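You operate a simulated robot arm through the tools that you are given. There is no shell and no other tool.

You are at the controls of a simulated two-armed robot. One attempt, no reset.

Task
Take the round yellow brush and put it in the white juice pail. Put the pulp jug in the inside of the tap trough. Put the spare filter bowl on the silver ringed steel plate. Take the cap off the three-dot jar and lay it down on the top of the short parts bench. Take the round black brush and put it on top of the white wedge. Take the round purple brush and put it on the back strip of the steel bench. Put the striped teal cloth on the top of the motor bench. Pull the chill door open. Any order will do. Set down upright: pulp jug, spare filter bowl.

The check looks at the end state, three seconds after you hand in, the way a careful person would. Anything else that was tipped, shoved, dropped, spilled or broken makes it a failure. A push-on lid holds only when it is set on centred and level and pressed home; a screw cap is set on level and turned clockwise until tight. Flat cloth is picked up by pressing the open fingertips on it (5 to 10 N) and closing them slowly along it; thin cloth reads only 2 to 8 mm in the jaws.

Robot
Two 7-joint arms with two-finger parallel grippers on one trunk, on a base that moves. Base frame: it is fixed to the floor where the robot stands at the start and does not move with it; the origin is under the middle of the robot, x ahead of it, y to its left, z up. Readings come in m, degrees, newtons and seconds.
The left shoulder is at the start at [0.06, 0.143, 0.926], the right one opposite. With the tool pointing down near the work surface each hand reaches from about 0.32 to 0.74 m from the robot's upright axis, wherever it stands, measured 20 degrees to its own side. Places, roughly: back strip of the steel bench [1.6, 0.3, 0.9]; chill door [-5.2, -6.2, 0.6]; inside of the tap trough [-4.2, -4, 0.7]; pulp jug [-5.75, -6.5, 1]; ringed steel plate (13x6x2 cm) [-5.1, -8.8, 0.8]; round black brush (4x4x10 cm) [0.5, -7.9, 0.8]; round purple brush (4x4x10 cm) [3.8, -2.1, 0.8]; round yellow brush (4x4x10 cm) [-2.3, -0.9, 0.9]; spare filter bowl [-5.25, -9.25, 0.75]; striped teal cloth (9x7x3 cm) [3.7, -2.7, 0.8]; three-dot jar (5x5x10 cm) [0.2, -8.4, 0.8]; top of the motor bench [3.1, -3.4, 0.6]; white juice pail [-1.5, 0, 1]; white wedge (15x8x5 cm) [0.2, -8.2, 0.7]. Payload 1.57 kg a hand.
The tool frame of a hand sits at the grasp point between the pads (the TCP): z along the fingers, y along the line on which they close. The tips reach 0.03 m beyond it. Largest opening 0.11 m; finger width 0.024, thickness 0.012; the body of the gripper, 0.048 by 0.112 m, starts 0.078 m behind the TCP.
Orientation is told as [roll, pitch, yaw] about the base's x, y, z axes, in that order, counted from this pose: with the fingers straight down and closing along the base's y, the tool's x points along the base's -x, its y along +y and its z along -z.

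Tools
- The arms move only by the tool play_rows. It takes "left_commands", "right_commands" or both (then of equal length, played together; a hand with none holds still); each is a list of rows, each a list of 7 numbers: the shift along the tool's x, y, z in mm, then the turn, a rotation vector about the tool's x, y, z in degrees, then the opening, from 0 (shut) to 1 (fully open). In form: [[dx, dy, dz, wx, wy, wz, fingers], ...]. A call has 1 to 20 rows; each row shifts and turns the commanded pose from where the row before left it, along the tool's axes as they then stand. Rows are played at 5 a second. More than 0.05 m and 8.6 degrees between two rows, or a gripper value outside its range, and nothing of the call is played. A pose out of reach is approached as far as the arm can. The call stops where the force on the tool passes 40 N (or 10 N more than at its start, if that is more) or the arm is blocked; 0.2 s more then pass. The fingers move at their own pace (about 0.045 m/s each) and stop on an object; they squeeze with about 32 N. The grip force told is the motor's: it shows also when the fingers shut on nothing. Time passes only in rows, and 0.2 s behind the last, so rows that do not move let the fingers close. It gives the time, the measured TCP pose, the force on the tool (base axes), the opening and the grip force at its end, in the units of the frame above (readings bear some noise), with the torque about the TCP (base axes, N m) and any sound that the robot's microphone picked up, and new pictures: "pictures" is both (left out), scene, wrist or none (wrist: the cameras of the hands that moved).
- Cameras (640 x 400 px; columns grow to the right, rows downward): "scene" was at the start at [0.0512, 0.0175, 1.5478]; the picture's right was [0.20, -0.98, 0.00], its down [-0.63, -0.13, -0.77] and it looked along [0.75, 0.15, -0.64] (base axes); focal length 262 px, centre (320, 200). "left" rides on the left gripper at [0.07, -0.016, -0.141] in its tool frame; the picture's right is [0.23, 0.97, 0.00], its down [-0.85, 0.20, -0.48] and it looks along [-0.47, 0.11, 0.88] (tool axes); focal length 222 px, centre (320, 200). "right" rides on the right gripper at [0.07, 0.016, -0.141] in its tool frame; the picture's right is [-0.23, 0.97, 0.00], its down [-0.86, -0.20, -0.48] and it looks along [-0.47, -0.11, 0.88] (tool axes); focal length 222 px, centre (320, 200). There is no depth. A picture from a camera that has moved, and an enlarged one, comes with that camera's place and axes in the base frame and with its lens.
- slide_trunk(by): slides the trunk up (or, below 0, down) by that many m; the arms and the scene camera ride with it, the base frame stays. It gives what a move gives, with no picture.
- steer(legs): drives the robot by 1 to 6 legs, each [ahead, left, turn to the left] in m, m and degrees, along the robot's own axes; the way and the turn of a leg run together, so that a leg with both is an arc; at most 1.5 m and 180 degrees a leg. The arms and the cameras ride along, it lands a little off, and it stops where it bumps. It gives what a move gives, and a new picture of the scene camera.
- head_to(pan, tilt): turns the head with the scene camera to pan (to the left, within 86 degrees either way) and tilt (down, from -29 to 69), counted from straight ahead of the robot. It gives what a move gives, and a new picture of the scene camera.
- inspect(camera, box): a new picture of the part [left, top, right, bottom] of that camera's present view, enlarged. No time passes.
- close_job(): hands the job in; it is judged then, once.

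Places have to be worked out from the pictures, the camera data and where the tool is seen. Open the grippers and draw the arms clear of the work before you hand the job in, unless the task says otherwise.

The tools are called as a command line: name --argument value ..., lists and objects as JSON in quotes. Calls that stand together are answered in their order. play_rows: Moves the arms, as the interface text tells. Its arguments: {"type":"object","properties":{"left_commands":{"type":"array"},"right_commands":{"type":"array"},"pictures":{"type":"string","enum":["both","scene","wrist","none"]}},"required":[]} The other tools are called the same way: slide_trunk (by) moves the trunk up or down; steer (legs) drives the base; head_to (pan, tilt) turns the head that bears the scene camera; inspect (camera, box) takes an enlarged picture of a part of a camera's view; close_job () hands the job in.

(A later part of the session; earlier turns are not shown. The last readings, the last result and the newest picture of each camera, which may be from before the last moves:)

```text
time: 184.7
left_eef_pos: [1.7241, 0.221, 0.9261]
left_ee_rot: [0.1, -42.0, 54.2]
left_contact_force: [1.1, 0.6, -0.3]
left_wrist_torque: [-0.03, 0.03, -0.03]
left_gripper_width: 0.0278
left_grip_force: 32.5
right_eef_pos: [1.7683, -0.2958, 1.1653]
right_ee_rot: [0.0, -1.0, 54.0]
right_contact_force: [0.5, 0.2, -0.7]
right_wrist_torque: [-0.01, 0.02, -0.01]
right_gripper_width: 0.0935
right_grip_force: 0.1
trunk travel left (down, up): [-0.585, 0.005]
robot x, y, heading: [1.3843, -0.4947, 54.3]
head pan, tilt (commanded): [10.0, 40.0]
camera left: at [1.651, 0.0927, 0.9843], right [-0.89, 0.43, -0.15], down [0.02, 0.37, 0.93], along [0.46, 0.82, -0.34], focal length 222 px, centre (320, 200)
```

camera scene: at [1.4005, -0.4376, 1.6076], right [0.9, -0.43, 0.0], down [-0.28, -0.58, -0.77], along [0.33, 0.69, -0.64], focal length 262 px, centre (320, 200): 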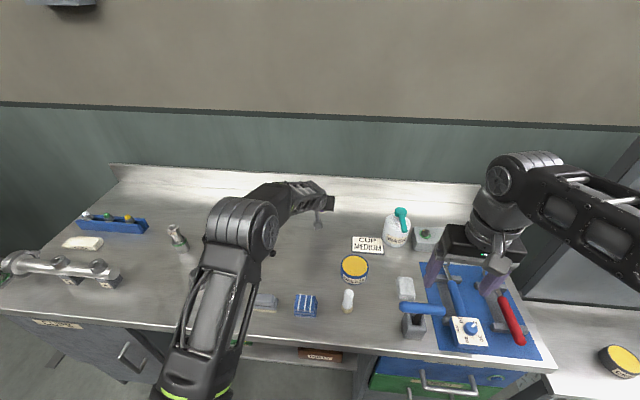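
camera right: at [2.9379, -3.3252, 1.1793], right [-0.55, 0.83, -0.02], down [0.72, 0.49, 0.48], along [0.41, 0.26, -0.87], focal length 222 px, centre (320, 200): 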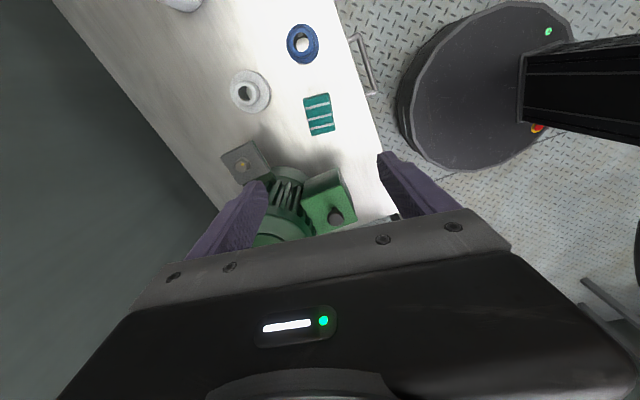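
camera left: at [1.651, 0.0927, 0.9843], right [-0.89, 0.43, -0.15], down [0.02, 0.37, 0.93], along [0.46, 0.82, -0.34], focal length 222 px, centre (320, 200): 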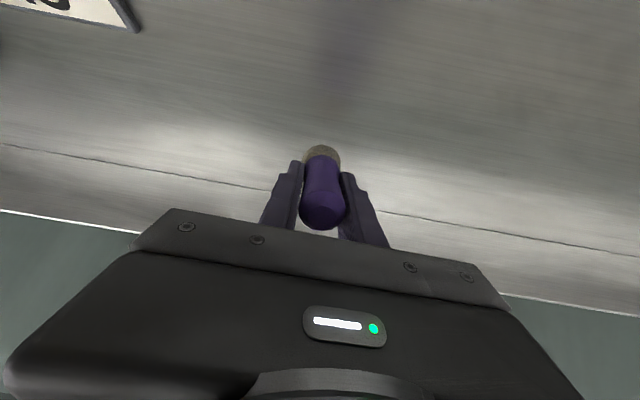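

No contact at 0.926; I keep lowering in 4 mm steps.

play_rows --left_commands '[[2.7, 0, 3, 0, 0, 0, 0], [2.7, 0, 3, 0, 0, 0, 0], [2.7, 0, 3, 0, 0, 0, 0], [0, 0, 0, 0, 0, 0, 0]]' --pictures "none"

play_rows --left_commands '[[2.7, 0, 3, 0, 0, 0, 0], [2, 0, 2.2, 0, 0, 0, 0], [2, 0, 2.2, 0, 0, 0, 0], [0, 0, 0, 0, 0, 0, 0]]' --pictures "none"

```text
time: 185.7
left_eef_pos: [1.7232, 0.2206, 0.9145]
left_ee_rot: [0.0, -42.0, 54.3]
left_contact_force: [0.5, -0.5, -0.6]
left_wrist_torque: [-0.04, 0.0, -0.01]
left_gripper_width: 0.0276
left_grip_force: 32.1
right_eef_pos: [1.7686, -0.2965, 1.1654]
right_ee_rot: [0.1, -1.0, 54.0]
right_contact_force: [-0.3, 0.1, -0.1]
right_wrist_torque: [-0.01, -0.03, 0.03]
right_gripper_width: 0.0933
right_grip_force: 0.1
trunk travel left (down, up): [-0.585, 0.005]
robot x, y, heading: [1.3834, -0.4902, 54.2]
head pan, tilt (commanded): [10.0, 40.0]
```

```text
time: 186.7
left_eef_pos: [1.7232, 0.2198, 0.9113]
left_ee_rot: [-0.1, -42.7, 54.2]
left_contact_force: [-4.3, 0.2, 33.2]
left_wrist_torque: [0.6, -0.13, 0.06]
left_gripper_width: 0.0279
left_grip_force: 31.5
right_eef_pos: [1.7667, -0.2982, 1.1677]
right_ee_rot: [0.1, -1.1, 54.0]
right_contact_force: [-0.1, 0.5, -0.2]
right_wrist_torque: [0.0, 0.02, 0.0]
right_gripper_width: 0.0936
right_grip_force: 0.0
trunk travel left (down, up): [-0.585, 0.005]
robot x, y, heading: [1.3868, -0.4918, 54.4]
head pan, tilt (commanded): [10.0, 40.0]
```

Contact at z=0.911 (bench ≈0.862). I ease up 3 mm, release the brush and lift straight up.

play_rows --left_commands '[[-2.2, 0, -2.5, 0, 0, 0, 0], [0, 0, 0, 0, 0, 0, 0.35], [0, 0, 0, 0, 0, 0, 0.5], [0, 0, 0, 0, 0, 0, 0.7], [0, 0, 0, 0, 0, 0, 0.7], [0, 0, 0, 0, 0, 0, 0.7], [-13.4, 0, -14.9, 0, 0, 0, 0.7], [-20, 0, -22.3, 0, 0, 0, 0.7], [-26.8, 0, -29.7, 0, 0, 0, 0.7], [0, 0, 0, 0, 0, 0, 0.7]]'

```text
time: 188.9
left_eef_pos: [1.7248, 0.2205, 0.9955]
left_ee_rot: [0.0, -42.0, 54.3]
left_contact_force: [-0.6, -0.1, 0.4]
left_wrist_torque: [0.01, 0.02, 0.03]
left_gripper_width: 0.0769
left_grip_force: 0.1
right_eef_pos: [1.7698, -0.2958, 1.1672]
right_ee_rot: [0.1, -1.0, 54.0]
right_contact_force: [0.0, -0.2, 1.1]
right_wrist_torque: [0.0, 0.02, -0.02]
right_gripper_width: 0.0934
right_grip_force: 0.1
trunk travel left (down, up): [-0.585, 0.005]
robot x, y, heading: [1.3831, -0.492, 54.3]
head pan, tilt (commanded): [10.0, 40.0]
camera scene: at [1.4011, -0.4368, 1.6076], right [0.9, -0.43, 0.0], down [-0.28, -0.58, -0.77], along [0.33, 0.69, -0.64], focal length 262 px, centre (320, 200)
camera left: at [1.6525, 0.0924, 1.0539], right [-0.89, 0.43, -0.15], down [0.02, 0.37, 0.93], along [0.46, 0.82, -0.34], focal length 222 px, centre (320, 200)
```

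scene: 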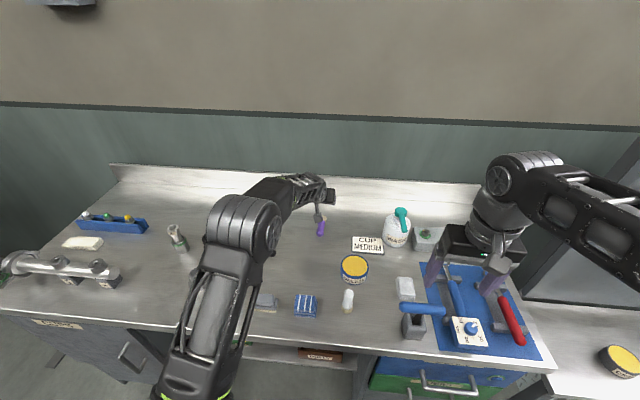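
left: 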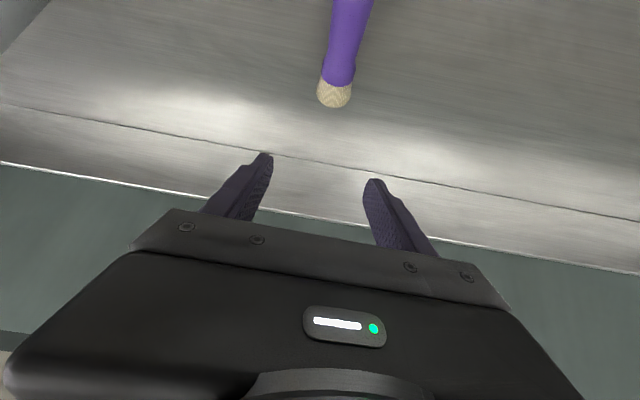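

The purple brush lies on the back of the bench, bristles toward the wall. I raise and retract the left hand, undoing the tilt.

play_rows --left_commands '[[-30, 0, -33.4, 0, 0, 0, 0.7], [-30, 0, -33.4, 0, 0, 0, 0.7], [-26.8, 0, -29.7, 0, 0, 0, 0.7], [33.4, 0, -30.1, 0, 0, 0, 0.7], [33.4, 0, -30.1, 0, 0, 0, 0.7], [29.7, 4, -26.8, 0, 8.4, 0, 0.7], [33.3, 4, -22.1, 0, 8.4, 0, 0.7], [36.2, 4, -17, 0, 8.4, 0, 0.7], [38.3, 4, -11.6, 0, 8.4, 0, 0.7], [39.6, 4, -5.8, 0, 8.4, 0, 0.7], [40, 4, 0, 0, 0, 0, 0.7], [0, 0, 0, 0, 0, 0, 0.7]]'

inspect --camera "scene" --box '[220, 150, 460, 300]'

```text
time: 191.5
left_eef_pos: [1.5127, -0.0318, 1.1287]
left_ee_rot: [0.0, 0.2, 54.2]
left_contact_force: [0.6, -0.1, -0.2]
left_wrist_torque: [-0.02, 0.03, 0.0]
left_gripper_width: 0.0769
left_grip_force: 0.1
right_eef_pos: [1.7688, -0.2938, 1.1654]
right_ee_rot: [0.1, -0.9, 53.9]
right_contact_force: [0.2, 0.9, -0.7]
right_wrist_torque: [-0.02, 0.02, -0.01]
right_gripper_width: 0.0935
right_grip_force: 0.0
trunk travel left (down, up): [-0.585, 0.005]
robot x, y, heading: [1.3822, -0.4908, 54.4]
head pan, tilt (commanded): [10.0, 40.0]
camera scene: at [1.402, -0.4364, 1.6075], right [0.9, -0.43, 0.0], down [-0.28, -0.58, -0.77], along [0.33, 0.69, -0.64], focal length 262 px, centre (320, 200)
camera left: at [1.485, -0.0988, 1.27], right [-0.92, 0.38, 0.0], down [0.34, 0.81, 0.48], along [0.18, 0.44, -0.88], focal length 222 px, centre (320, 200)
```

scene: 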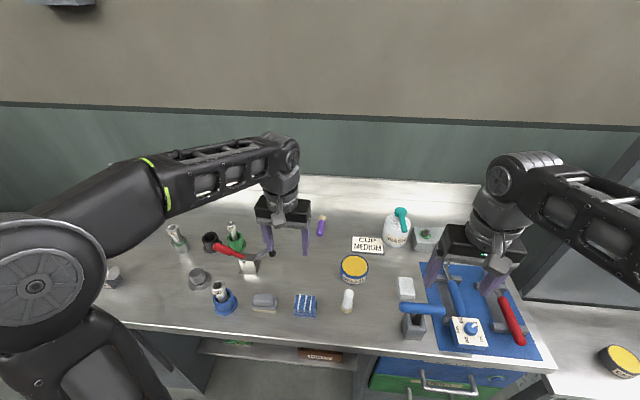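
left: 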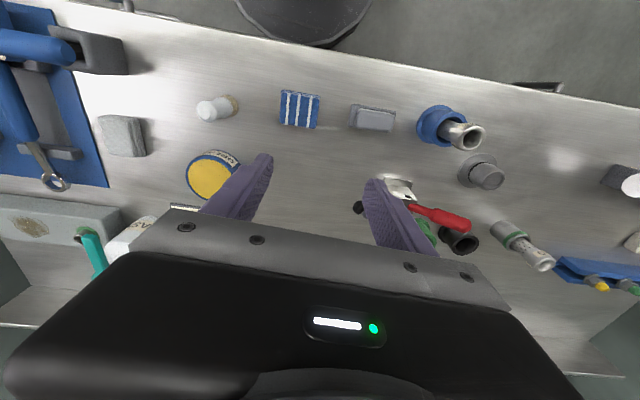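

```text
2.67 times, centred on (340, 225) of scene
camera zoom: at [1.402, -0.4364, 1.6075], right [0.9, -0.43, 0.0], down [-0.28, -0.58, -0.77], along [0.33, 0.69, -0.64], focal length 698 px, centre (267, 133)
```

zoom: 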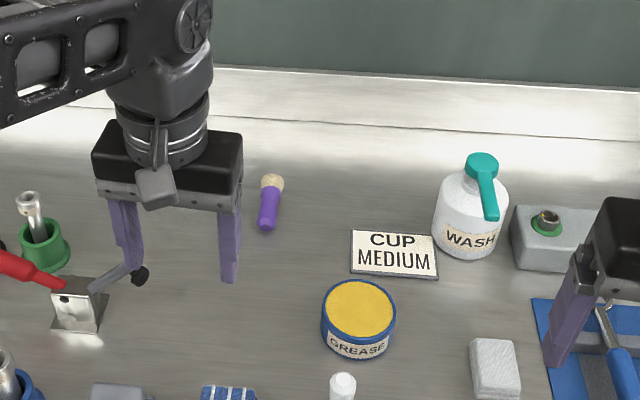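

Purple brush rests on the back strip. Now I leave for the far benches via the east corridor: back off, strafe right, turn right about 181°.

steer --legs '[[-0.3, 0, 0], [0, -1.0, 0], [0, -0.7, 0], [0, 0, -91], [0, 0, -90]]'

head_to --pan 0 --tilt 25

```text
time: 209.6
left_eef_pos: [2.4634, -2.2027, 1.128]
left_ee_rot: [0.1, 0.0, -128.2]
left_contact_force: [0.5, -0.6, -0.4]
left_wrist_torque: [0.0, -0.01, 0.03]
left_gripper_width: 0.0771
left_grip_force: 0.1
right_eef_pos: [2.2172, -1.9298, 1.1654]
right_ee_rot: [0.1, -1.0, -128.4]
right_contact_force: [-0.1, 0.1, -0.1]
right_wrist_torque: [0.01, 0.01, 0.01]
right_gripper_width: 0.0935
right_grip_force: 0.0
trunk travel left (down, up): [-0.585, 0.005]
robot x, y, heading: [2.6118, -1.748, -128.1]
head pan, tilt (commanded): [10.0, 40.0]
camera scene: at [2.5864, -1.8025, 1.6076], right [-0.88, 0.47, 0.0], down [0.3, 0.57, -0.77], along [-0.36, -0.68, -0.64], focal length 262 px, centre (320, 200)
```

scene: 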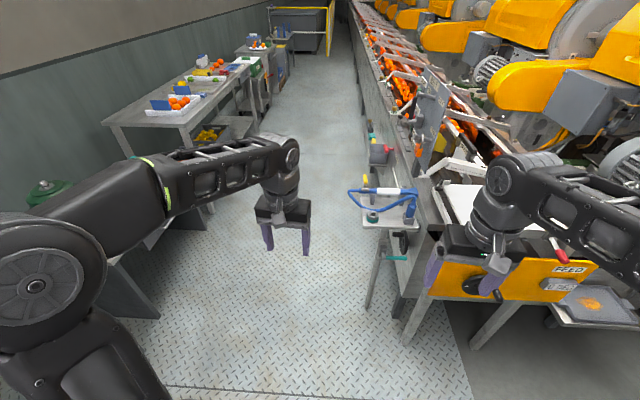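

```text
time: 210.4
left_eef_pos: [2.4637, -2.2023, 1.1277]
left_ee_rot: [0.0, 0.0, -128.1]
left_contact_force: [0.5, 0.0, 0.0]
left_wrist_torque: [-0.03, 0.0, -0.02]
left_gripper_width: 0.0771
left_grip_force: 0.0
right_eef_pos: [2.2178, -1.9298, 1.1655]
right_ee_rot: [0.1, -0.9, -128.3]
right_contact_force: [0.7, 0.0, 0.7]
right_wrist_torque: [0.0, -0.01, 0.0]
right_gripper_width: 0.0934
right_grip_force: 0.1
trunk travel left (down, up): [-0.585, 0.005]
robot x, y, heading: [2.6112, -1.7499, -128.1]
head pan, tilt (commanded): [0.0, 25.0]
camera scene: at [2.5697, -1.8001, 1.6309], right [-0.79, 0.62, 0.0], down [0.26, 0.33, -0.91], along [-0.56, -0.71, -0.42], focal length 262 px, centre (320, 200)
```

scene: 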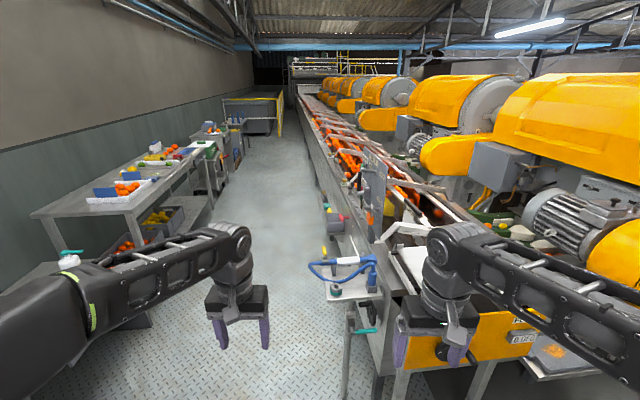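

The corridor between fruit tables and conveyor runs along about -118°. I turn slightly left, shift left to its centre line and drive down it in steps.

steer --legs '[[0, 0, 9.7], [0, 0.33, 0], [1.3, 0, 0]]'

```text
time: 219.3
left_eef_pos: [2.2497, -3.5128, 1.1287]
left_ee_rot: [0.0, 0.0, -117.0]
left_contact_force: [-0.5, 0.3, 1.3]
left_wrist_torque: [0.0, 0.01, -0.01]
left_gripper_width: 0.0771
left_grip_force: 0.0
right_eef_pos: [1.9562, -3.2924, 1.1663]
right_ee_rot: [0.1, -1.1, -117.4]
right_contact_force: [0.5, 0.7, -0.1]
right_wrist_torque: [-0.01, 0.04, 0.03]
right_gripper_width: 0.0933
right_grip_force: 0.1
trunk travel left (down, up): [-0.585, 0.005]
robot x, y, heading: [2.3032, -3.0436, -117.1]
head pan, tilt (commanded): [0.0, 25.0]
camera scene: at [2.2766, -3.0971, 1.6309], right [-0.89, 0.46, 0.0], down [0.19, 0.38, -0.91], along [-0.41, -0.81, -0.42], focal length 262 px, centre (320, 200)
```

scene: 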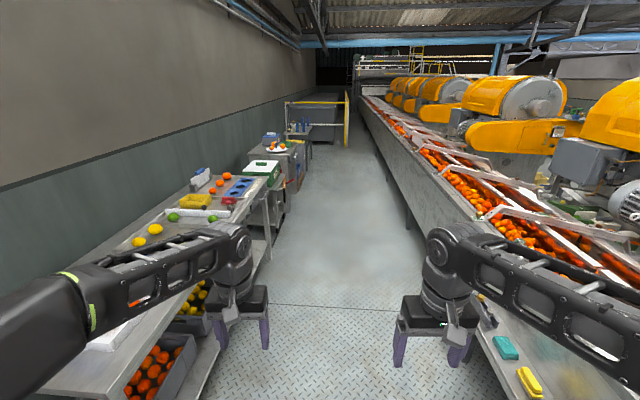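

Well centred with ~0.56 m on both sides. I align with the corridor (about -122.5°) and drive on.

steer --legs '[[0, 0, -5.4], [1.4, 0, 0]]'

```text
time: 226.8
left_eef_pos: [1.4721, -4.6913, 1.1281]
left_ee_rot: [0.0, 0.0, -121.6]
left_contact_force: [0.4, -0.6, -0.1]
left_wrist_torque: [0.01, 0.02, 0.0]
left_gripper_width: 0.0769
left_grip_force: 0.0
right_eef_pos: [1.1962, -4.4484, 1.1651]
right_ee_rot: [0.1, -1.0, -121.9]
right_contact_force: [0.6, -0.5, -0.5]
right_wrist_torque: [-0.01, 0.03, -0.01]
right_gripper_width: 0.0933
right_grip_force: 0.0
trunk travel left (down, up): [-0.585, 0.005]
robot x, y, heading: [1.5666, -4.2268, -121.4]
head pan, tilt (commanded): [0.0, 25.0]
camera scene: at [1.5316, -4.2795, 1.6309], right [-0.85, 0.52, 0.0], down [0.22, 0.36, -0.91], along [-0.48, -0.77, -0.42], focal length 262 px, centre (320, 200)
```

scene: 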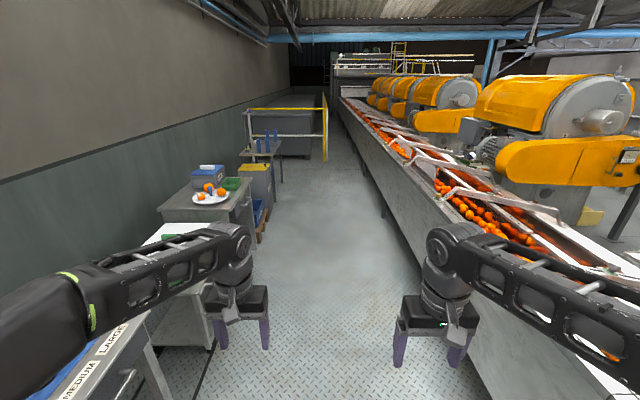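

Clear ahead; tables at left come a bit closer further on, so I drift slightly right while driving another 1.4 m.

steer --legs '[[1.4, -0.15, 0]]'

head_to --pan 25 --tilt 25

```text
time: 233.9
left_eef_pos: [0.5786, -5.817, 1.1284]
left_ee_rot: [0.0, 0.0, -122.4]
left_contact_force: [0.4, 0.2, -0.5]
left_wrist_torque: [0.02, -0.01, -0.01]
left_gripper_width: 0.0771
left_grip_force: 0.1
right_eef_pos: [0.3068, -5.5705, 1.1648]
right_ee_rot: [0.1, -1.1, -122.7]
right_contact_force: [0.0, -0.3, -0.1]
right_wrist_torque: [-0.01, -0.02, 0.0]
right_gripper_width: 0.0935
right_grip_force: 0.0
trunk travel left (down, up): [-0.585, 0.005]
robot x, y, heading: [0.6818, -5.3531, -122.6]
head pan, tilt (commanded): [0.0, 25.0]
camera scene: at [0.6452, -5.4062, 1.6309], right [-0.84, 0.54, 0.0], down [0.23, 0.36, -0.91], along [-0.49, -0.76, -0.42], focal length 262 px, centre (320, 200)
```

scene: 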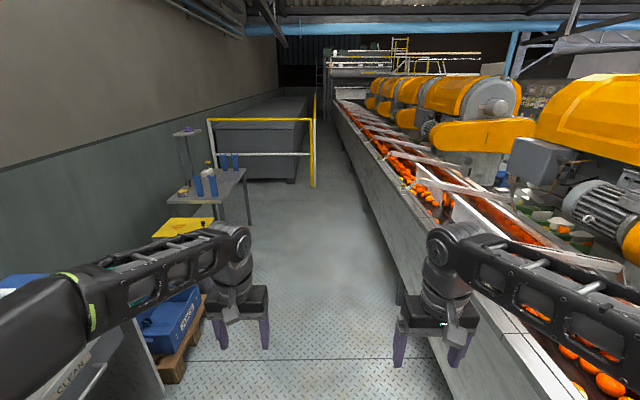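

```text
time: 234.8
left_eef_pos: [0.5792, -5.8165, 1.1294]
left_ee_rot: [-0.1, 0.0, -122.4]
left_contact_force: [0.3, -0.4, 0.2]
left_wrist_torque: [0.02, -0.03, -0.01]
left_gripper_width: 0.0769
left_grip_force: 0.1
right_eef_pos: [0.3083, -5.5713, 1.1654]
right_ee_rot: [0.1, -1.0, -122.7]
right_contact_force: [0.1, 0.4, -0.1]
right_wrist_torque: [0.02, -0.03, 0.01]
right_gripper_width: 0.0937
right_grip_force: 0.0
trunk travel left (down, up): [-0.585, 0.005]
robot x, y, heading: [0.6776, -5.3567, -122.3]
head pan, tilt (commanded): [25.0, 25.0]
camera scene: at [0.6828, -5.4195, 1.6309], right [-0.99, 0.13, 0.0], down [0.06, 0.42, -0.91], along [-0.12, -0.9, -0.42], focal length 262 px, centre (320, 200)
```

scene: 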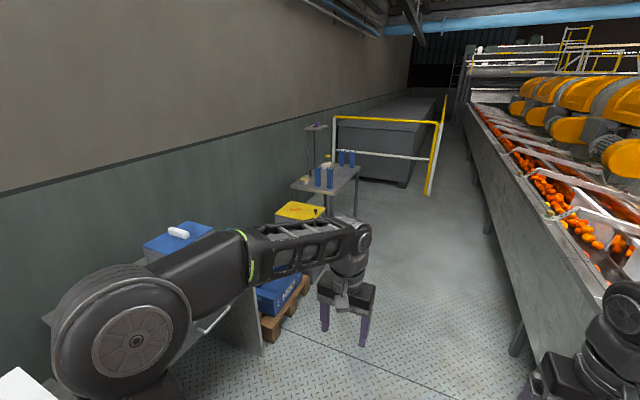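

A small bench with blue bottles stands before the yellow barrier; I zoom in on it.

inspect --camera "scene" --box '[270, 100, 450, 220]'

inspect --camera "scene" --box '[380, 10, 640, 170]'

```text
3.33 times, centred on (360, 160) of scene
camera zoom: at [0.6828, -5.4195, 1.6309], right [-0.99, 0.13, 0.0], down [0.06, 0.42, -0.91], along [-0.12, -0.9, -0.42], focal length 872 px, centre (187, 333)
```

zoom: 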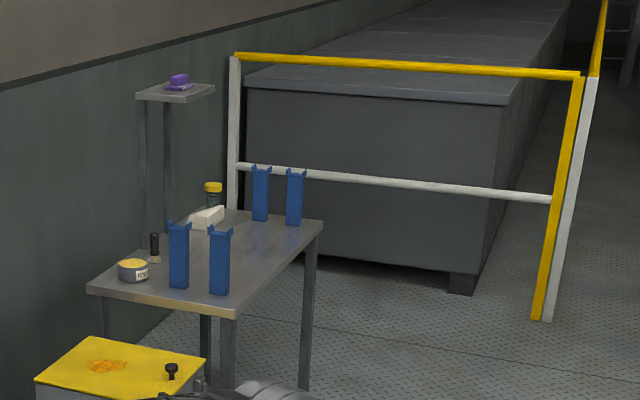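

```text
2.46 times, centred on (510, 90) of scene
camera zoom: at [0.6828, -5.4195, 1.6309], right [-0.99, 0.13, 0.0], down [0.06, 0.42, -0.91], along [-0.12, -0.9, -0.42], focal length 644 px, centre (-148, 471)
```

zoom: 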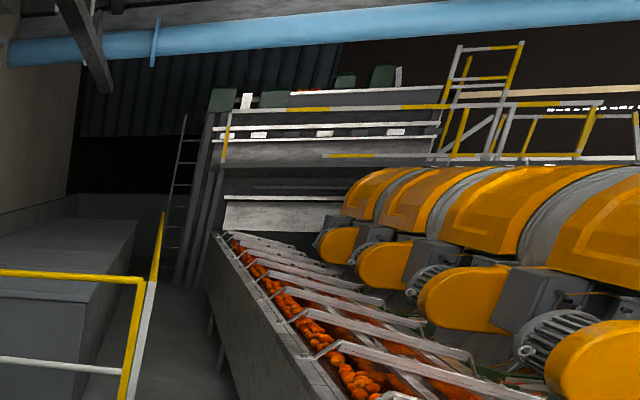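

The bench holds the black brush, white wedge and a yellow-capped jar near the wall side, plus tall blue posts. I drive to its corridor side and turn to face it.

steer --legs '[[0, 0, 3.7], [1.2, 0, 0], [1.2, 0, 0], [0, 0, 88]]'

head_to --pan 0 --tilt 35

```text
time: 250.7
left_eef_pos: [0.0337, -7.561, 1.1295]
left_ee_rot: [0.0, 0.0, -30.2]
left_contact_force: [0.3, -0.4, 0.2]
left_wrist_torque: [-0.03, 0.0, 0.01]
left_gripper_width: 0.077
left_grip_force: 0.1
right_eef_pos: [-0.2021, -7.8411, 1.166]
right_ee_rot: [0.1, -0.9, -30.4]
right_contact_force: [1.5, 0.5, -0.5]
right_wrist_torque: [0.01, 0.0, -0.02]
right_gripper_width: 0.0937
right_grip_force: 0.1
trunk travel left (down, up): [-0.585, 0.005]
robot x, y, heading: [-0.432, -7.4792, -30.3]
head pan, tilt (commanded): [25.0, 25.0]
camera scene: at [-0.3699, -7.4699, 1.6309], right [-0.09, -1.0, 0.0], down [-0.42, 0.04, -0.91], along [0.9, -0.08, -0.42], focal length 262 px, centre (320, 200)
```

scene: 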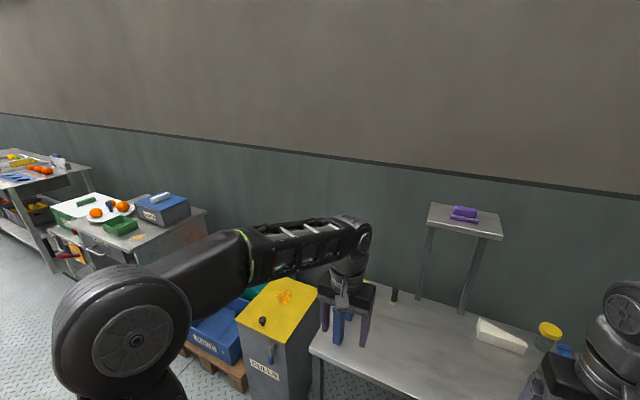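

```text
time: 251.6
left_eef_pos: [0.0316, -7.5609, 1.1288]
left_ee_rot: [0.0, 0.0, -30.2]
left_contact_force: [0.4, 0.3, 0.0]
left_wrist_torque: [-0.02, -0.04, 0.01]
left_gripper_width: 0.0772
left_grip_force: 0.0
right_eef_pos: [-0.202, -7.8417, 1.1661]
right_ee_rot: [0.1, -1.0, -30.5]
right_contact_force: [-0.1, 0.3, 0.1]
right_wrist_torque: [0.01, -0.04, -0.01]
right_gripper_width: 0.0936
right_grip_force: 0.0
trunk travel left (down, up): [-0.585, 0.005]
robot x, y, heading: [-0.4343, -7.4777, -30.3]
head pan, tilt (commanded): [0.0, 35.0]
camera scene: at [-0.3855, -7.5059, 1.6152], right [-0.5, -0.86, 0.0], down [-0.5, 0.29, -0.82], along [0.71, -0.41, -0.57], focal length 262 px, centre (320, 200)
```

scene: 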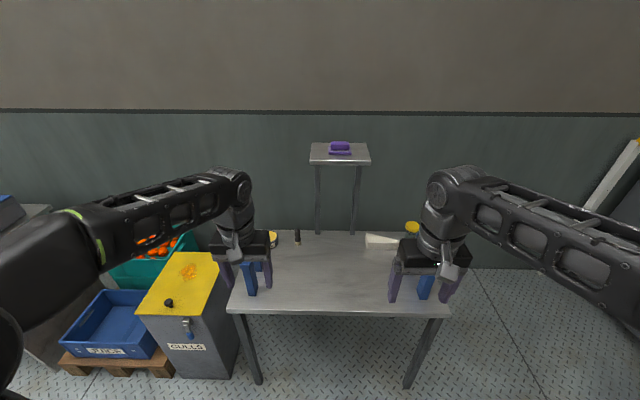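

I face the bench squarely; I zoom in on its top.

inspect --camera "scene" --box '[220, 200, 460, 330]'

inspect --camera "right" --box '[0, 0, 640, 400]'

inspect --camera "left" --box '[0, 0, 640, 400]'

```text
2.67 times, centred on (340, 265) of scene
camera zoom: at [-0.3855, -7.5059, 1.6152], right [-0.5, -0.86, 0.0], down [-0.5, 0.29, -0.82], along [0.71, -0.41, -0.57], focal length 698 px, centre (267, 27)
```

zoom: 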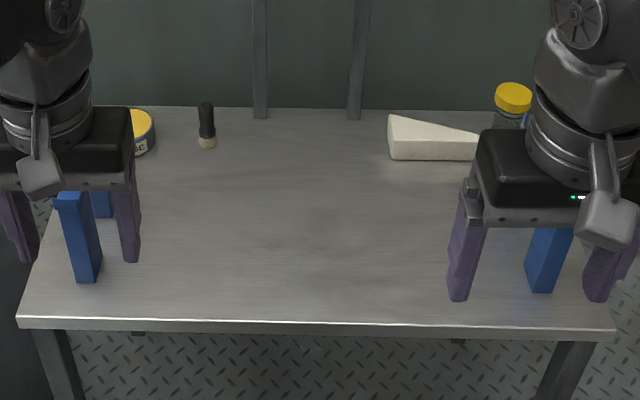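

```text
1.00 times, centred on (320, 200) of right (not enlarged: the box is as wide or as high as the picture)
camera zoom: at [-0.2569, -7.7909, 1.3053], right [0.69, 0.72, 0.01], down [0.63, -0.6, 0.49], along [0.36, -0.34, -0.87], focal length 222 px, centre (320, 200)
```

zoom: 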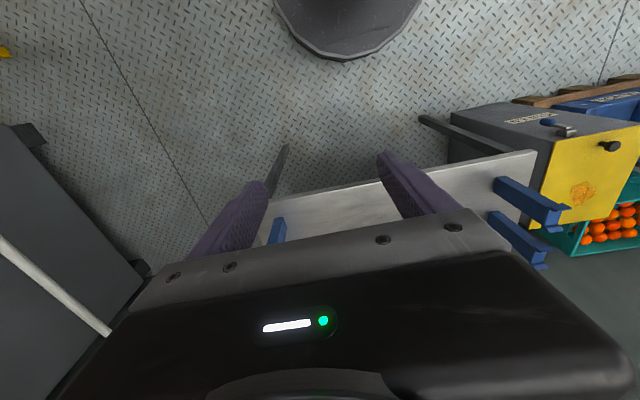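

```text
1.00 times, centred on (320, 200) of left (not enlarged: the box is as wide or as high as the picture)
camera zoom: at [-0.0355, -7.5393, 1.2703], right [0.29, 0.96, 0.0], down [0.84, -0.26, 0.48], along [0.46, -0.14, -0.88], focal length 222 px, centre (320, 200)
```

zoom: 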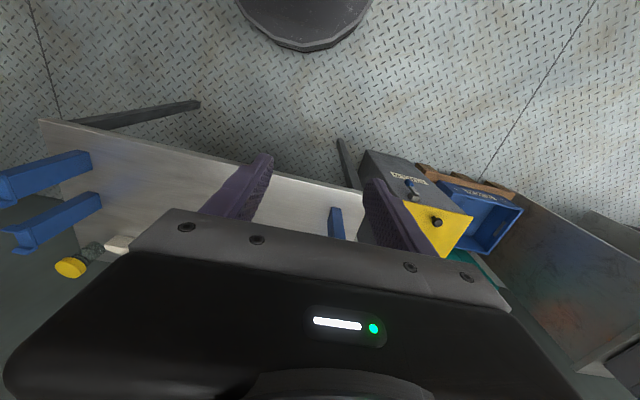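

inspect --camera "scene" --box '[350, 215, 450, 275]'

inspect --camera "scene" --box '[250, 215, 350, 275]'

```text
6.40 times, centred on (400, 245) of scene
camera zoom: at [-0.3855, -7.5059, 1.6152], right [-0.5, -0.86, 0.0], down [-0.5, 0.29, -0.82], along [0.71, -0.41, -0.57], focal length 1675 px, centre (-192, -88)
```

zoom: 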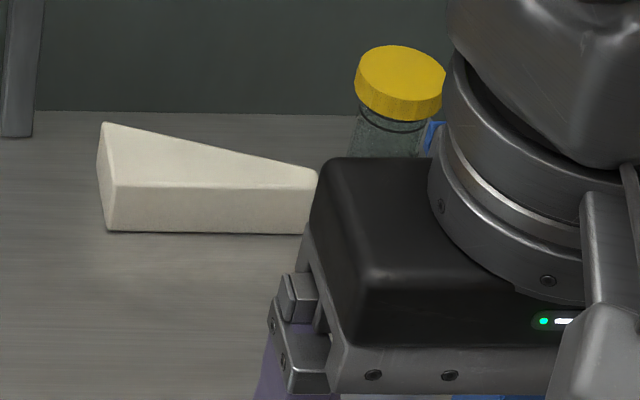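

```text
6.40 times, centred on (300, 245) of scene
camera zoom: at [-0.3855, -7.5059, 1.6152], right [-0.5, -0.86, 0.0], down [-0.5, 0.29, -0.82], along [0.71, -0.41, -0.57], focal length 1675 px, centre (448, -88)
```

zoom: 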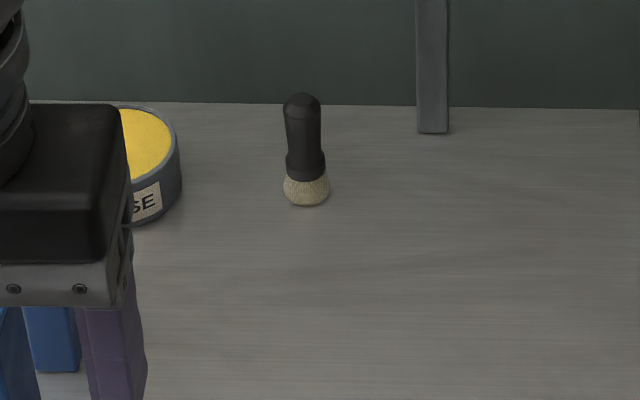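

The wedge is a flat-topped block, and the jar stands right of it behind my right hand. I pull the right hand back to see the jar.

play_rows --right_commands '[[20, -35, 0, 0, 0, 0, 0.85], [20, -35, 0, 0, 0, 0, 0.85], [0, -40, 0, 0, 0, 0, 0.85], [0, -40, 0, 0, 0, 0, 0.85], [0, 0, 0, 0, 0, 0, 0.85]]' --pictures "scene"

inspect --camera "scene" --box '[360, 200, 460, 270]'

```text
time: 252.8
left_eef_pos: [0.0332, -7.5605, 1.1282]
left_ee_rot: [0.0, 0.0, -30.2]
left_contact_force: [0.0, -0.1, -0.1]
left_wrist_torque: [-0.02, 0.01, 0.05]
left_gripper_width: 0.0769
left_grip_force: 0.1
right_eef_pos: [-0.3099, -7.9504, 1.1665]
right_ee_rot: [0.1, -1.0, -30.3]
right_contact_force: [0.5, 0.2, -0.2]
right_wrist_torque: [-0.02, 0.04, -0.04]
right_gripper_width: 0.0934
right_grip_force: 0.1
trunk travel left (down, up): [-0.585, 0.005]
robot x, y, heading: [-0.434, -7.4817, -30.3]
head pan, tilt (commanded): [0.0, 35.0]
camera scene: at [-0.3853, -7.5056, 1.6152], right [-0.5, -0.86, 0.0], down [-0.5, 0.29, -0.82], along [0.71, -0.41, -0.57], focal length 262 px, centre (320, 200)
```

scene: 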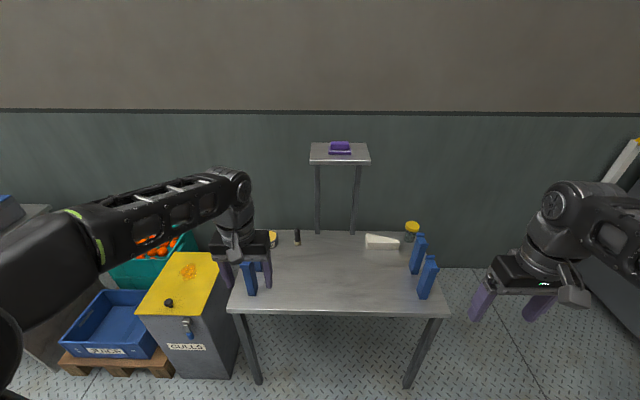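

```text
5.71 times, centred on (410, 235) of scene
camera zoom: at [-0.3853, -7.5056, 1.6152], right [-0.5, -0.86, 0.0], down [-0.5, 0.29, -0.82], along [0.71, -0.41, -0.57], focal length 1495 px, centre (-194, 0)
```

zoom: 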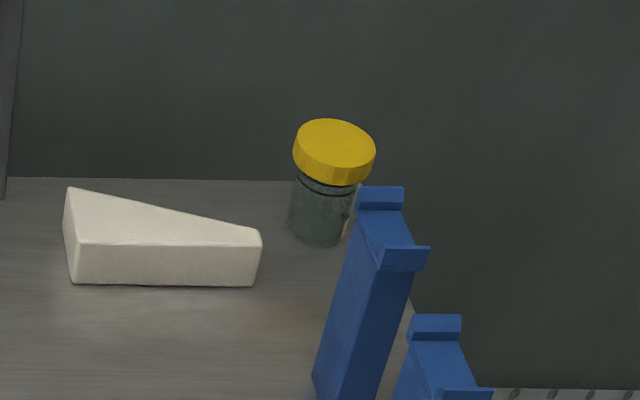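

The jar has a screw-type yellow cap and stands near the bench's right edge. To hold the jar with one hand and turn the cap with the other, I move to the right-front corner of the bench, facing it diagonally.

steer --legs '[[0, 0, 55.3], [-0.45, -0.5, 0], [0, -0.57, 0]]'

head_to --pan 0 --tilt 45

```text
time: 261.8
left_eef_pos: [-0.05, -8.2928, 1.1295]
left_ee_rot: [0.0, 0.0, 25.0]
left_contact_force: [0.2, -0.3, 0.4]
left_wrist_torque: [-0.04, 0.02, 0.0]
left_gripper_width: 0.0769
left_grip_force: 0.0
right_eef_pos: [0.0724, -8.7988, 1.1658]
right_ee_rot: [0.1, -1.0, 24.7]
right_contact_force: [1.0, -0.4, 0.1]
right_wrist_torque: [0.02, -0.01, -0.01]
right_gripper_width: 0.0936
right_grip_force: 0.1
trunk travel left (down, up): [-0.585, 0.005]
robot x, y, heading: [-0.3849, -8.6293, 25.1]
head pan, tilt (commanded): [0.0, 35.0]
camera scene: at [-0.3349, -8.6032, 1.6152], right [0.42, -0.91, 0.0], down [-0.52, -0.24, -0.82], along [0.74, 0.35, -0.57], focal length 262 px, centre (320, 200)
```

scene: 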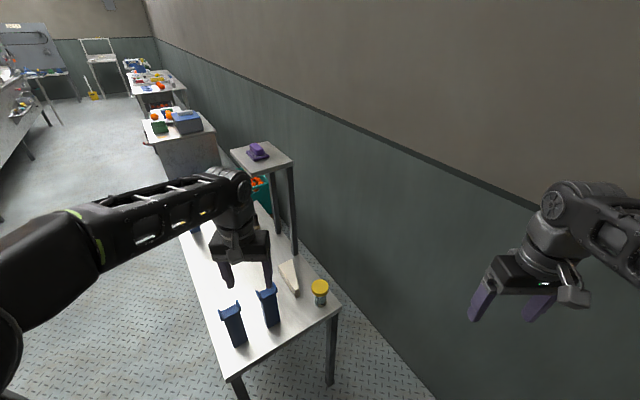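

```text
time: 262.5
left_eef_pos: [-0.0505, -8.2929, 1.1289]
left_ee_rot: [0.0, 0.0, 25.1]
left_contact_force: [0.1, -0.1, -0.1]
left_wrist_torque: [-0.02, 0.02, -0.02]
left_gripper_width: 0.0773
left_grip_force: 0.0
right_eef_pos: [0.0719, -8.7978, 1.1654]
right_ee_rot: [0.1, -1.0, 24.8]
right_contact_force: [-0.6, 1.0, 0.8]
right_wrist_torque: [0.03, 0.0, 0.0]
right_gripper_width: 0.0933
right_grip_force: 0.0
trunk travel left (down, up): [-0.585, 0.005]
robot x, y, heading: [-0.3876, -8.6262, 24.8]
head pan, tilt (commanded): [0.0, 45.0]
camera scene: at [-0.3414, -8.6052, 1.6004], right [0.42, -0.91, 0.0], down [-0.64, -0.3, -0.71], along [0.64, 0.3, -0.71], focal length 262 px, centre (320, 200)
```

scene: 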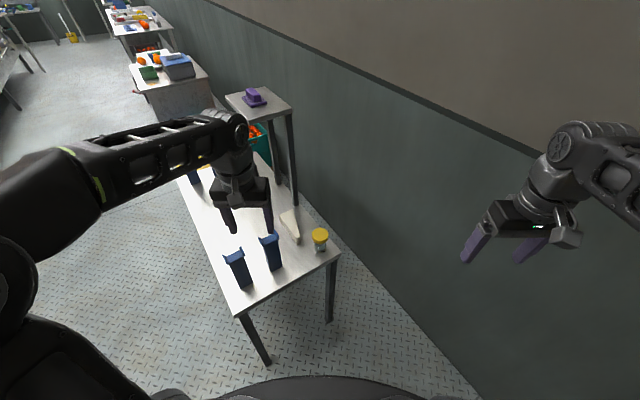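

inspect --camera "scene" --box '[210, 190, 370, 310]'

inspect --camera "scene" --box '[290, 215, 350, 260]'

```text
3.33 times, centred on (290, 250) of scene
camera zoom: at [-0.3414, -8.6052, 1.6004], right [0.42, -0.91, 0.0], down [-0.64, -0.3, -0.71], along [0.64, 0.3, -0.71], focal length 872 px, centre (420, 33)
```

zoom: 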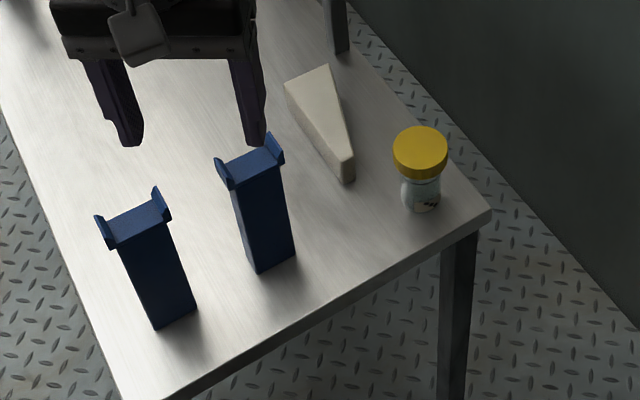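

```text
8.89 times, centred on (320, 238) of scene
camera zoom: at [-0.3414, -8.6052, 1.6004], right [0.42, -0.91, 0.0], down [-0.64, -0.3, -0.71], along [0.64, 0.3, -0.71], focal length 2326 px, centre (320, -133)
```

zoom: 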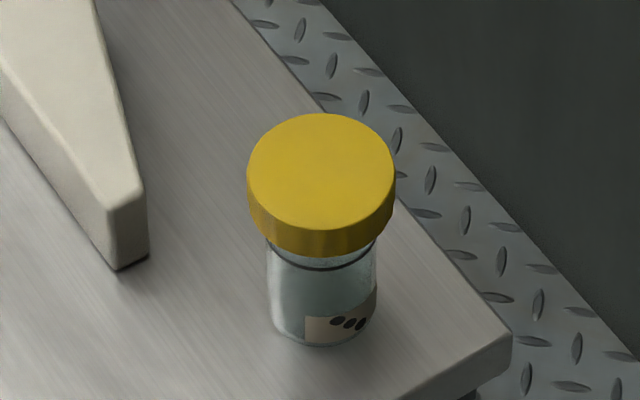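

The label with three dots confirms the jar, at about (.207, -8.354), 7 cm from the bench edge. I bring the left hand over the cap.

play_rows --left_commands '[[-34.5, -27, 20, 0, 0, 0, 0.9], [-34.5, -27, 20, 0, 0, 0, 0.9], [-34.5, -27, 20, 0, 0, 0, 0.9], [-34.5, -27, 20, 0, 0, 0, 0.9], [-34.5, -27, 20, 0, 0, 0, 0.9], [-34.5, -27, 20, 0, 0, 0, 0.9], [0, 0, 0, 0, 0, 0, 0.9]]' --pictures "wrist"

```text
time: 264.1
left_eef_pos: [0.1953, -8.3491, 1.015]
left_ee_rot: [-0.1, -0.2, 25.0]
left_contact_force: [-0.8, -0.6, 0.1]
left_wrist_torque: [-0.05, 0.01, -0.03]
left_gripper_width: 0.0988
left_grip_force: 0.0
left hand out of reach, approached as far as the arm can: row 6
right_eef_pos: [0.0723, -8.7979, 1.1658]
right_ee_rot: [0.0, -1.0, 24.7]
right_contact_force: [1.1, 0.5, -0.8]
right_wrist_torque: [-0.03, -0.01, 0.01]
right_gripper_width: 0.0936
right_grip_force: 0.1
trunk travel left (down, up): [-0.585, 0.005]
robot x, y, heading: [-0.3846, -8.6317, 24.8]
head pan, tilt (commanded): [0.0, 45.0]
camera left: at [0.1384, -8.3938, 1.1556], right [-0.62, 0.79, 0.0], down [0.69, 0.54, 0.48], along [0.38, 0.3, -0.88], focal length 222 px, centre (320, 200)
```

left: 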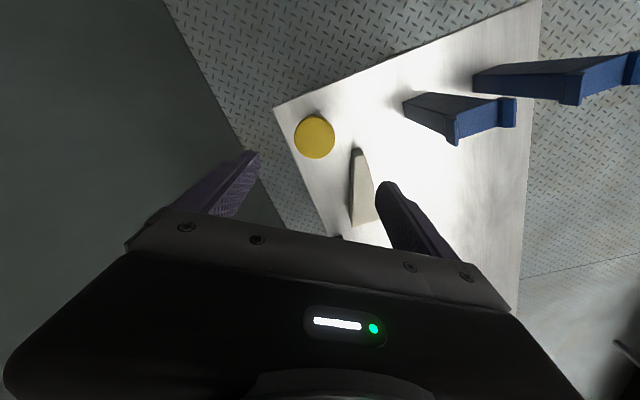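

The commanded position matches the cap centre within a couple of millimetres; the arm was just at its height limit. I descend to z≈0.90 and check.

play_rows --left_commands '[[0, 0, 40, 0, 0, 0, 0.9], [0, 0, 40, 0, 0, 0, 0.9], [0, 0, 29, 0, 0, 0, 0.9], [0, 0, 0, 0, 0, 0, 0.9]]'

```text
time: 265.1
left_eef_pos: [0.1969, -8.3495, 0.9049]
left_ee_rot: [-0.1, 0.0, 25.1]
left_contact_force: [0.6, -0.4, 0.6]
left_wrist_torque: [0.0, -0.04, -0.02]
left_gripper_width: 0.0989
left_grip_force: 0.0
right_eef_pos: [0.0732, -8.7985, 1.1661]
right_ee_rot: [0.0, -1.0, 24.6]
right_contact_force: [0.2, -0.5, 0.7]
right_wrist_torque: [-0.02, -0.04, 0.01]
right_gripper_width: 0.0937
right_grip_force: 0.1
trunk travel left (down, up): [-0.585, 0.005]
robot x, y, heading: [-0.3838, -8.6268, 24.9]
head pan, tilt (commanded): [0.0, 45.0]
camera scene: at [-0.3415, -8.6055, 1.6004], right [0.42, -0.91, 0.0], down [-0.64, -0.3, -0.71], along [0.64, 0.3, -0.71], focal length 262 px, centre (320, 200)
camera left: at [0.1388, -8.393, 1.0458], right [-0.62, 0.79, 0.0], down [0.69, 0.54, 0.48], along [0.38, 0.3, -0.88], focal length 222 px, centre (320, 200)
```

scene: 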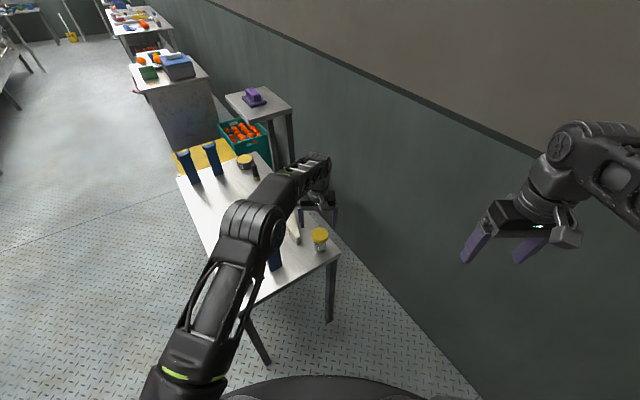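
left: 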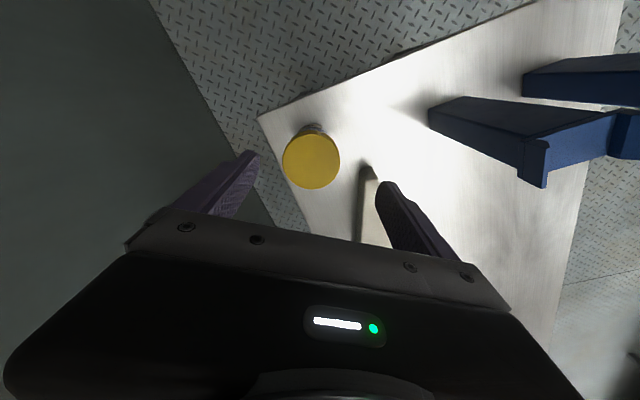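

Small correction of 8 mm in both axes, then I descend so the pads straddle the cap.

play_rows --left_commands '[[-8, -8, 10, 0, 0, 0, 0.9], [0, 0, 30, 0, 0, 0, 0.9], [0, 0, 30, 0, 0, 0, 0.9], [0, 0, 14, 0, 0, 0, 0.9], [0, 0, 0, 0, 0, 0, 0.9]]'

inspect --camera "scene" --box '[270, 190, 370, 270]'

```text
time: 266.3
left_eef_pos: [0.2051, -8.3522, 0.8204]
left_ee_rot: [0.0, 0.0, 25.1]
left_contact_force: [-0.5, -0.5, 0.3]
left_wrist_torque: [0.0, 0.01, 0.0]
left_gripper_width: 0.0989
left_grip_force: 0.0
right_eef_pos: [0.0717, -8.798, 1.1654]
right_ee_rot: [0.1, -1.1, 24.7]
right_contact_force: [0.2, 0.7, 0.1]
right_wrist_torque: [0.04, 0.01, 0.0]
right_gripper_width: 0.0936
right_grip_force: 0.0
trunk travel left (down, up): [-0.585, 0.005]
robot x, y, heading: [-0.3868, -8.6286, 25.0]
head pan, tilt (commanded): [0.0, 45.0]
camera scene: at [-0.3413, -8.6053, 1.6003], right [0.42, -0.91, 0.0], down [-0.64, -0.3, -0.71], along [0.64, 0.3, -0.71], focal length 262 px, centre (320, 200)
camera left: at [0.1489, -8.3953, 0.9618], right [-0.62, 0.79, 0.0], down [0.69, 0.54, 0.48], along [0.38, 0.3, -0.88], focal length 222 px, centre (320, 200)
```

scene: 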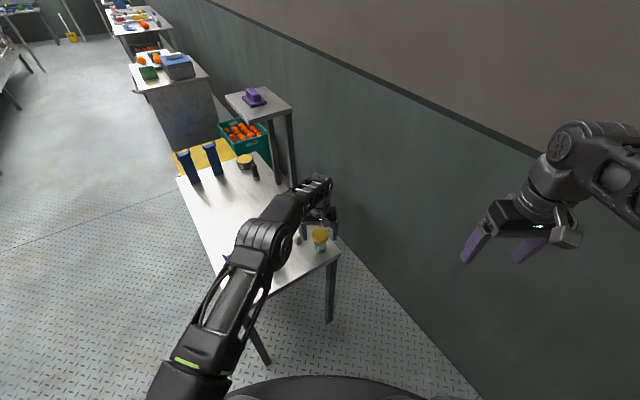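
left: 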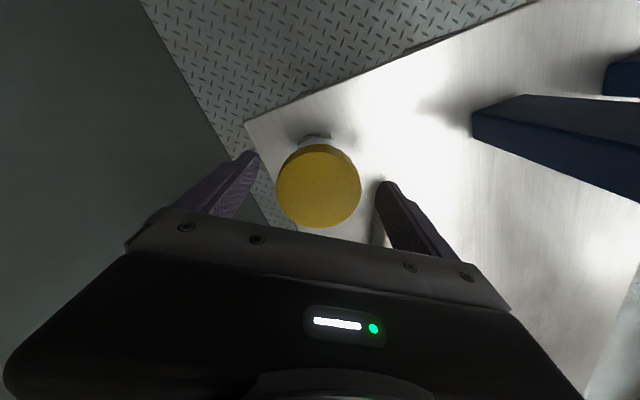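

```text
5.00 times, centred on (320, 230) of scene
camera zoom: at [-0.3413, -8.6053, 1.6003], right [0.42, -0.91, 0.0], down [-0.64, -0.3, -0.71], along [0.64, 0.3, -0.71], focal length 1308 px, centre (320, 50)
```

zoom: 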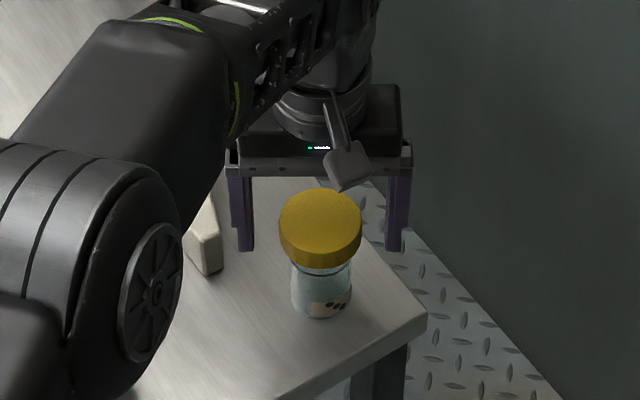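

The pads straddle the cap, centred. I close on it and test a small counter-clockwise turn to see whether the jar turns along.

play_rows --left_commands '[[0, 0, 0, 0, 0, 0, 0.6], [0, 0, 0, 0, 0, 0, 0.4], [0, 0, 0, 0, 0, 0, 0], [0, 0, 0, 0, 0, 0, 0], [0, 0, 0, 0, 0, 0, 0]]' --pictures "none"

inspect --camera "scene" --box '[270, 190, 370, 270]'

```text
time: 267.5
left_eef_pos: [0.2064, -8.3522, 0.8218]
left_ee_rot: [0.0, 0.0, 25.0]
left_contact_force: [-0.2, -0.3, 0.4]
left_wrist_torque: [0.01, 0.0, 0.02]
left_gripper_width: 0.0624
left_grip_force: 32.1
right_eef_pos: [0.0718, -8.7983, 1.1661]
right_ee_rot: [0.0, -1.0, 24.8]
right_contact_force: [1.1, 0.5, 0.2]
right_wrist_torque: [0.04, 0.0, 0.0]
right_gripper_width: 0.0934
right_grip_force: 0.0
trunk travel left (down, up): [-0.585, 0.005]
robot x, y, heading: [-0.3829, -8.6274, 25.1]
head pan, tilt (commanded): [0.0, 45.0]
```

```text
5.00 times, centred on (320, 230) of scene
camera zoom: at [-0.3413, -8.6053, 1.6003], right [0.42, -0.91, 0.0], down [-0.64, -0.3, -0.71], along [0.64, 0.3, -0.71], focal length 1308 px, centre (320, 50)
```

zoom: 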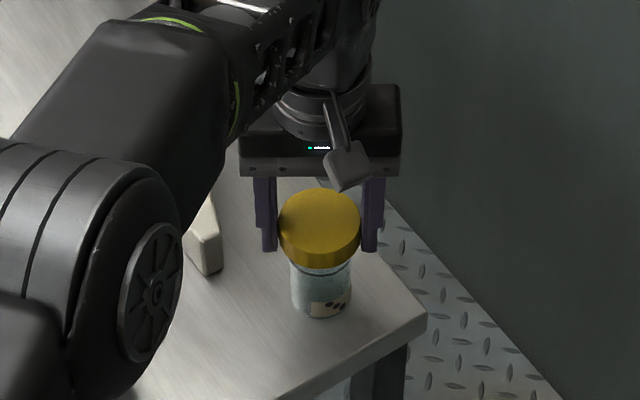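

Gripped at 62 mm. I twist counter-clockwise 16° and look at the dots.

play_rows --left_commands '[[0, 0, 0, 0, 0, -5, 0], [0, 0, 0, 0, 0, -5, 0], [0, 0, 0, 0, 0, -6, 0], [0, 0, 0, 0, 0, 0, 0]]' --pictures "none"

inspect --camera "scene" --box '[270, 190, 370, 270]'

```text
time: 268.5
left_eef_pos: [0.2052, -8.3524, 0.8209]
left_ee_rot: [0.0, 0.0, 41.1]
left_contact_force: [-0.7, -0.3, -0.5]
left_wrist_torque: [0.01, 0.01, 0.0]
left_gripper_width: 0.0626
left_grip_force: 32.3
right_eef_pos: [0.0731, -8.7976, 1.1648]
right_ee_rot: [0.1, -0.8, 24.7]
right_contact_force: [-0.3, -0.9, 0.0]
right_wrist_torque: [-0.02, 0.01, 0.0]
right_gripper_width: 0.0934
right_grip_force: 0.1
trunk travel left (down, up): [-0.585, 0.005]
robot x, y, heading: [-0.3865, -8.6279, 24.8]
head pan, tilt (commanded): [0.0, 45.0]
```

```text
5.00 times, centred on (320, 230) of scene
camera zoom: at [-0.3412, -8.6053, 1.6003], right [0.42, -0.91, 0.0], down [-0.64, -0.3, -0.71], along [0.64, 0.3, -0.71], focal length 1308 px, centre (320, 50)
```

zoom: 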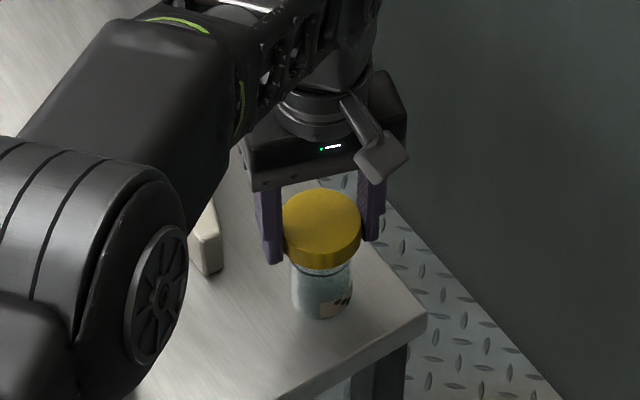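

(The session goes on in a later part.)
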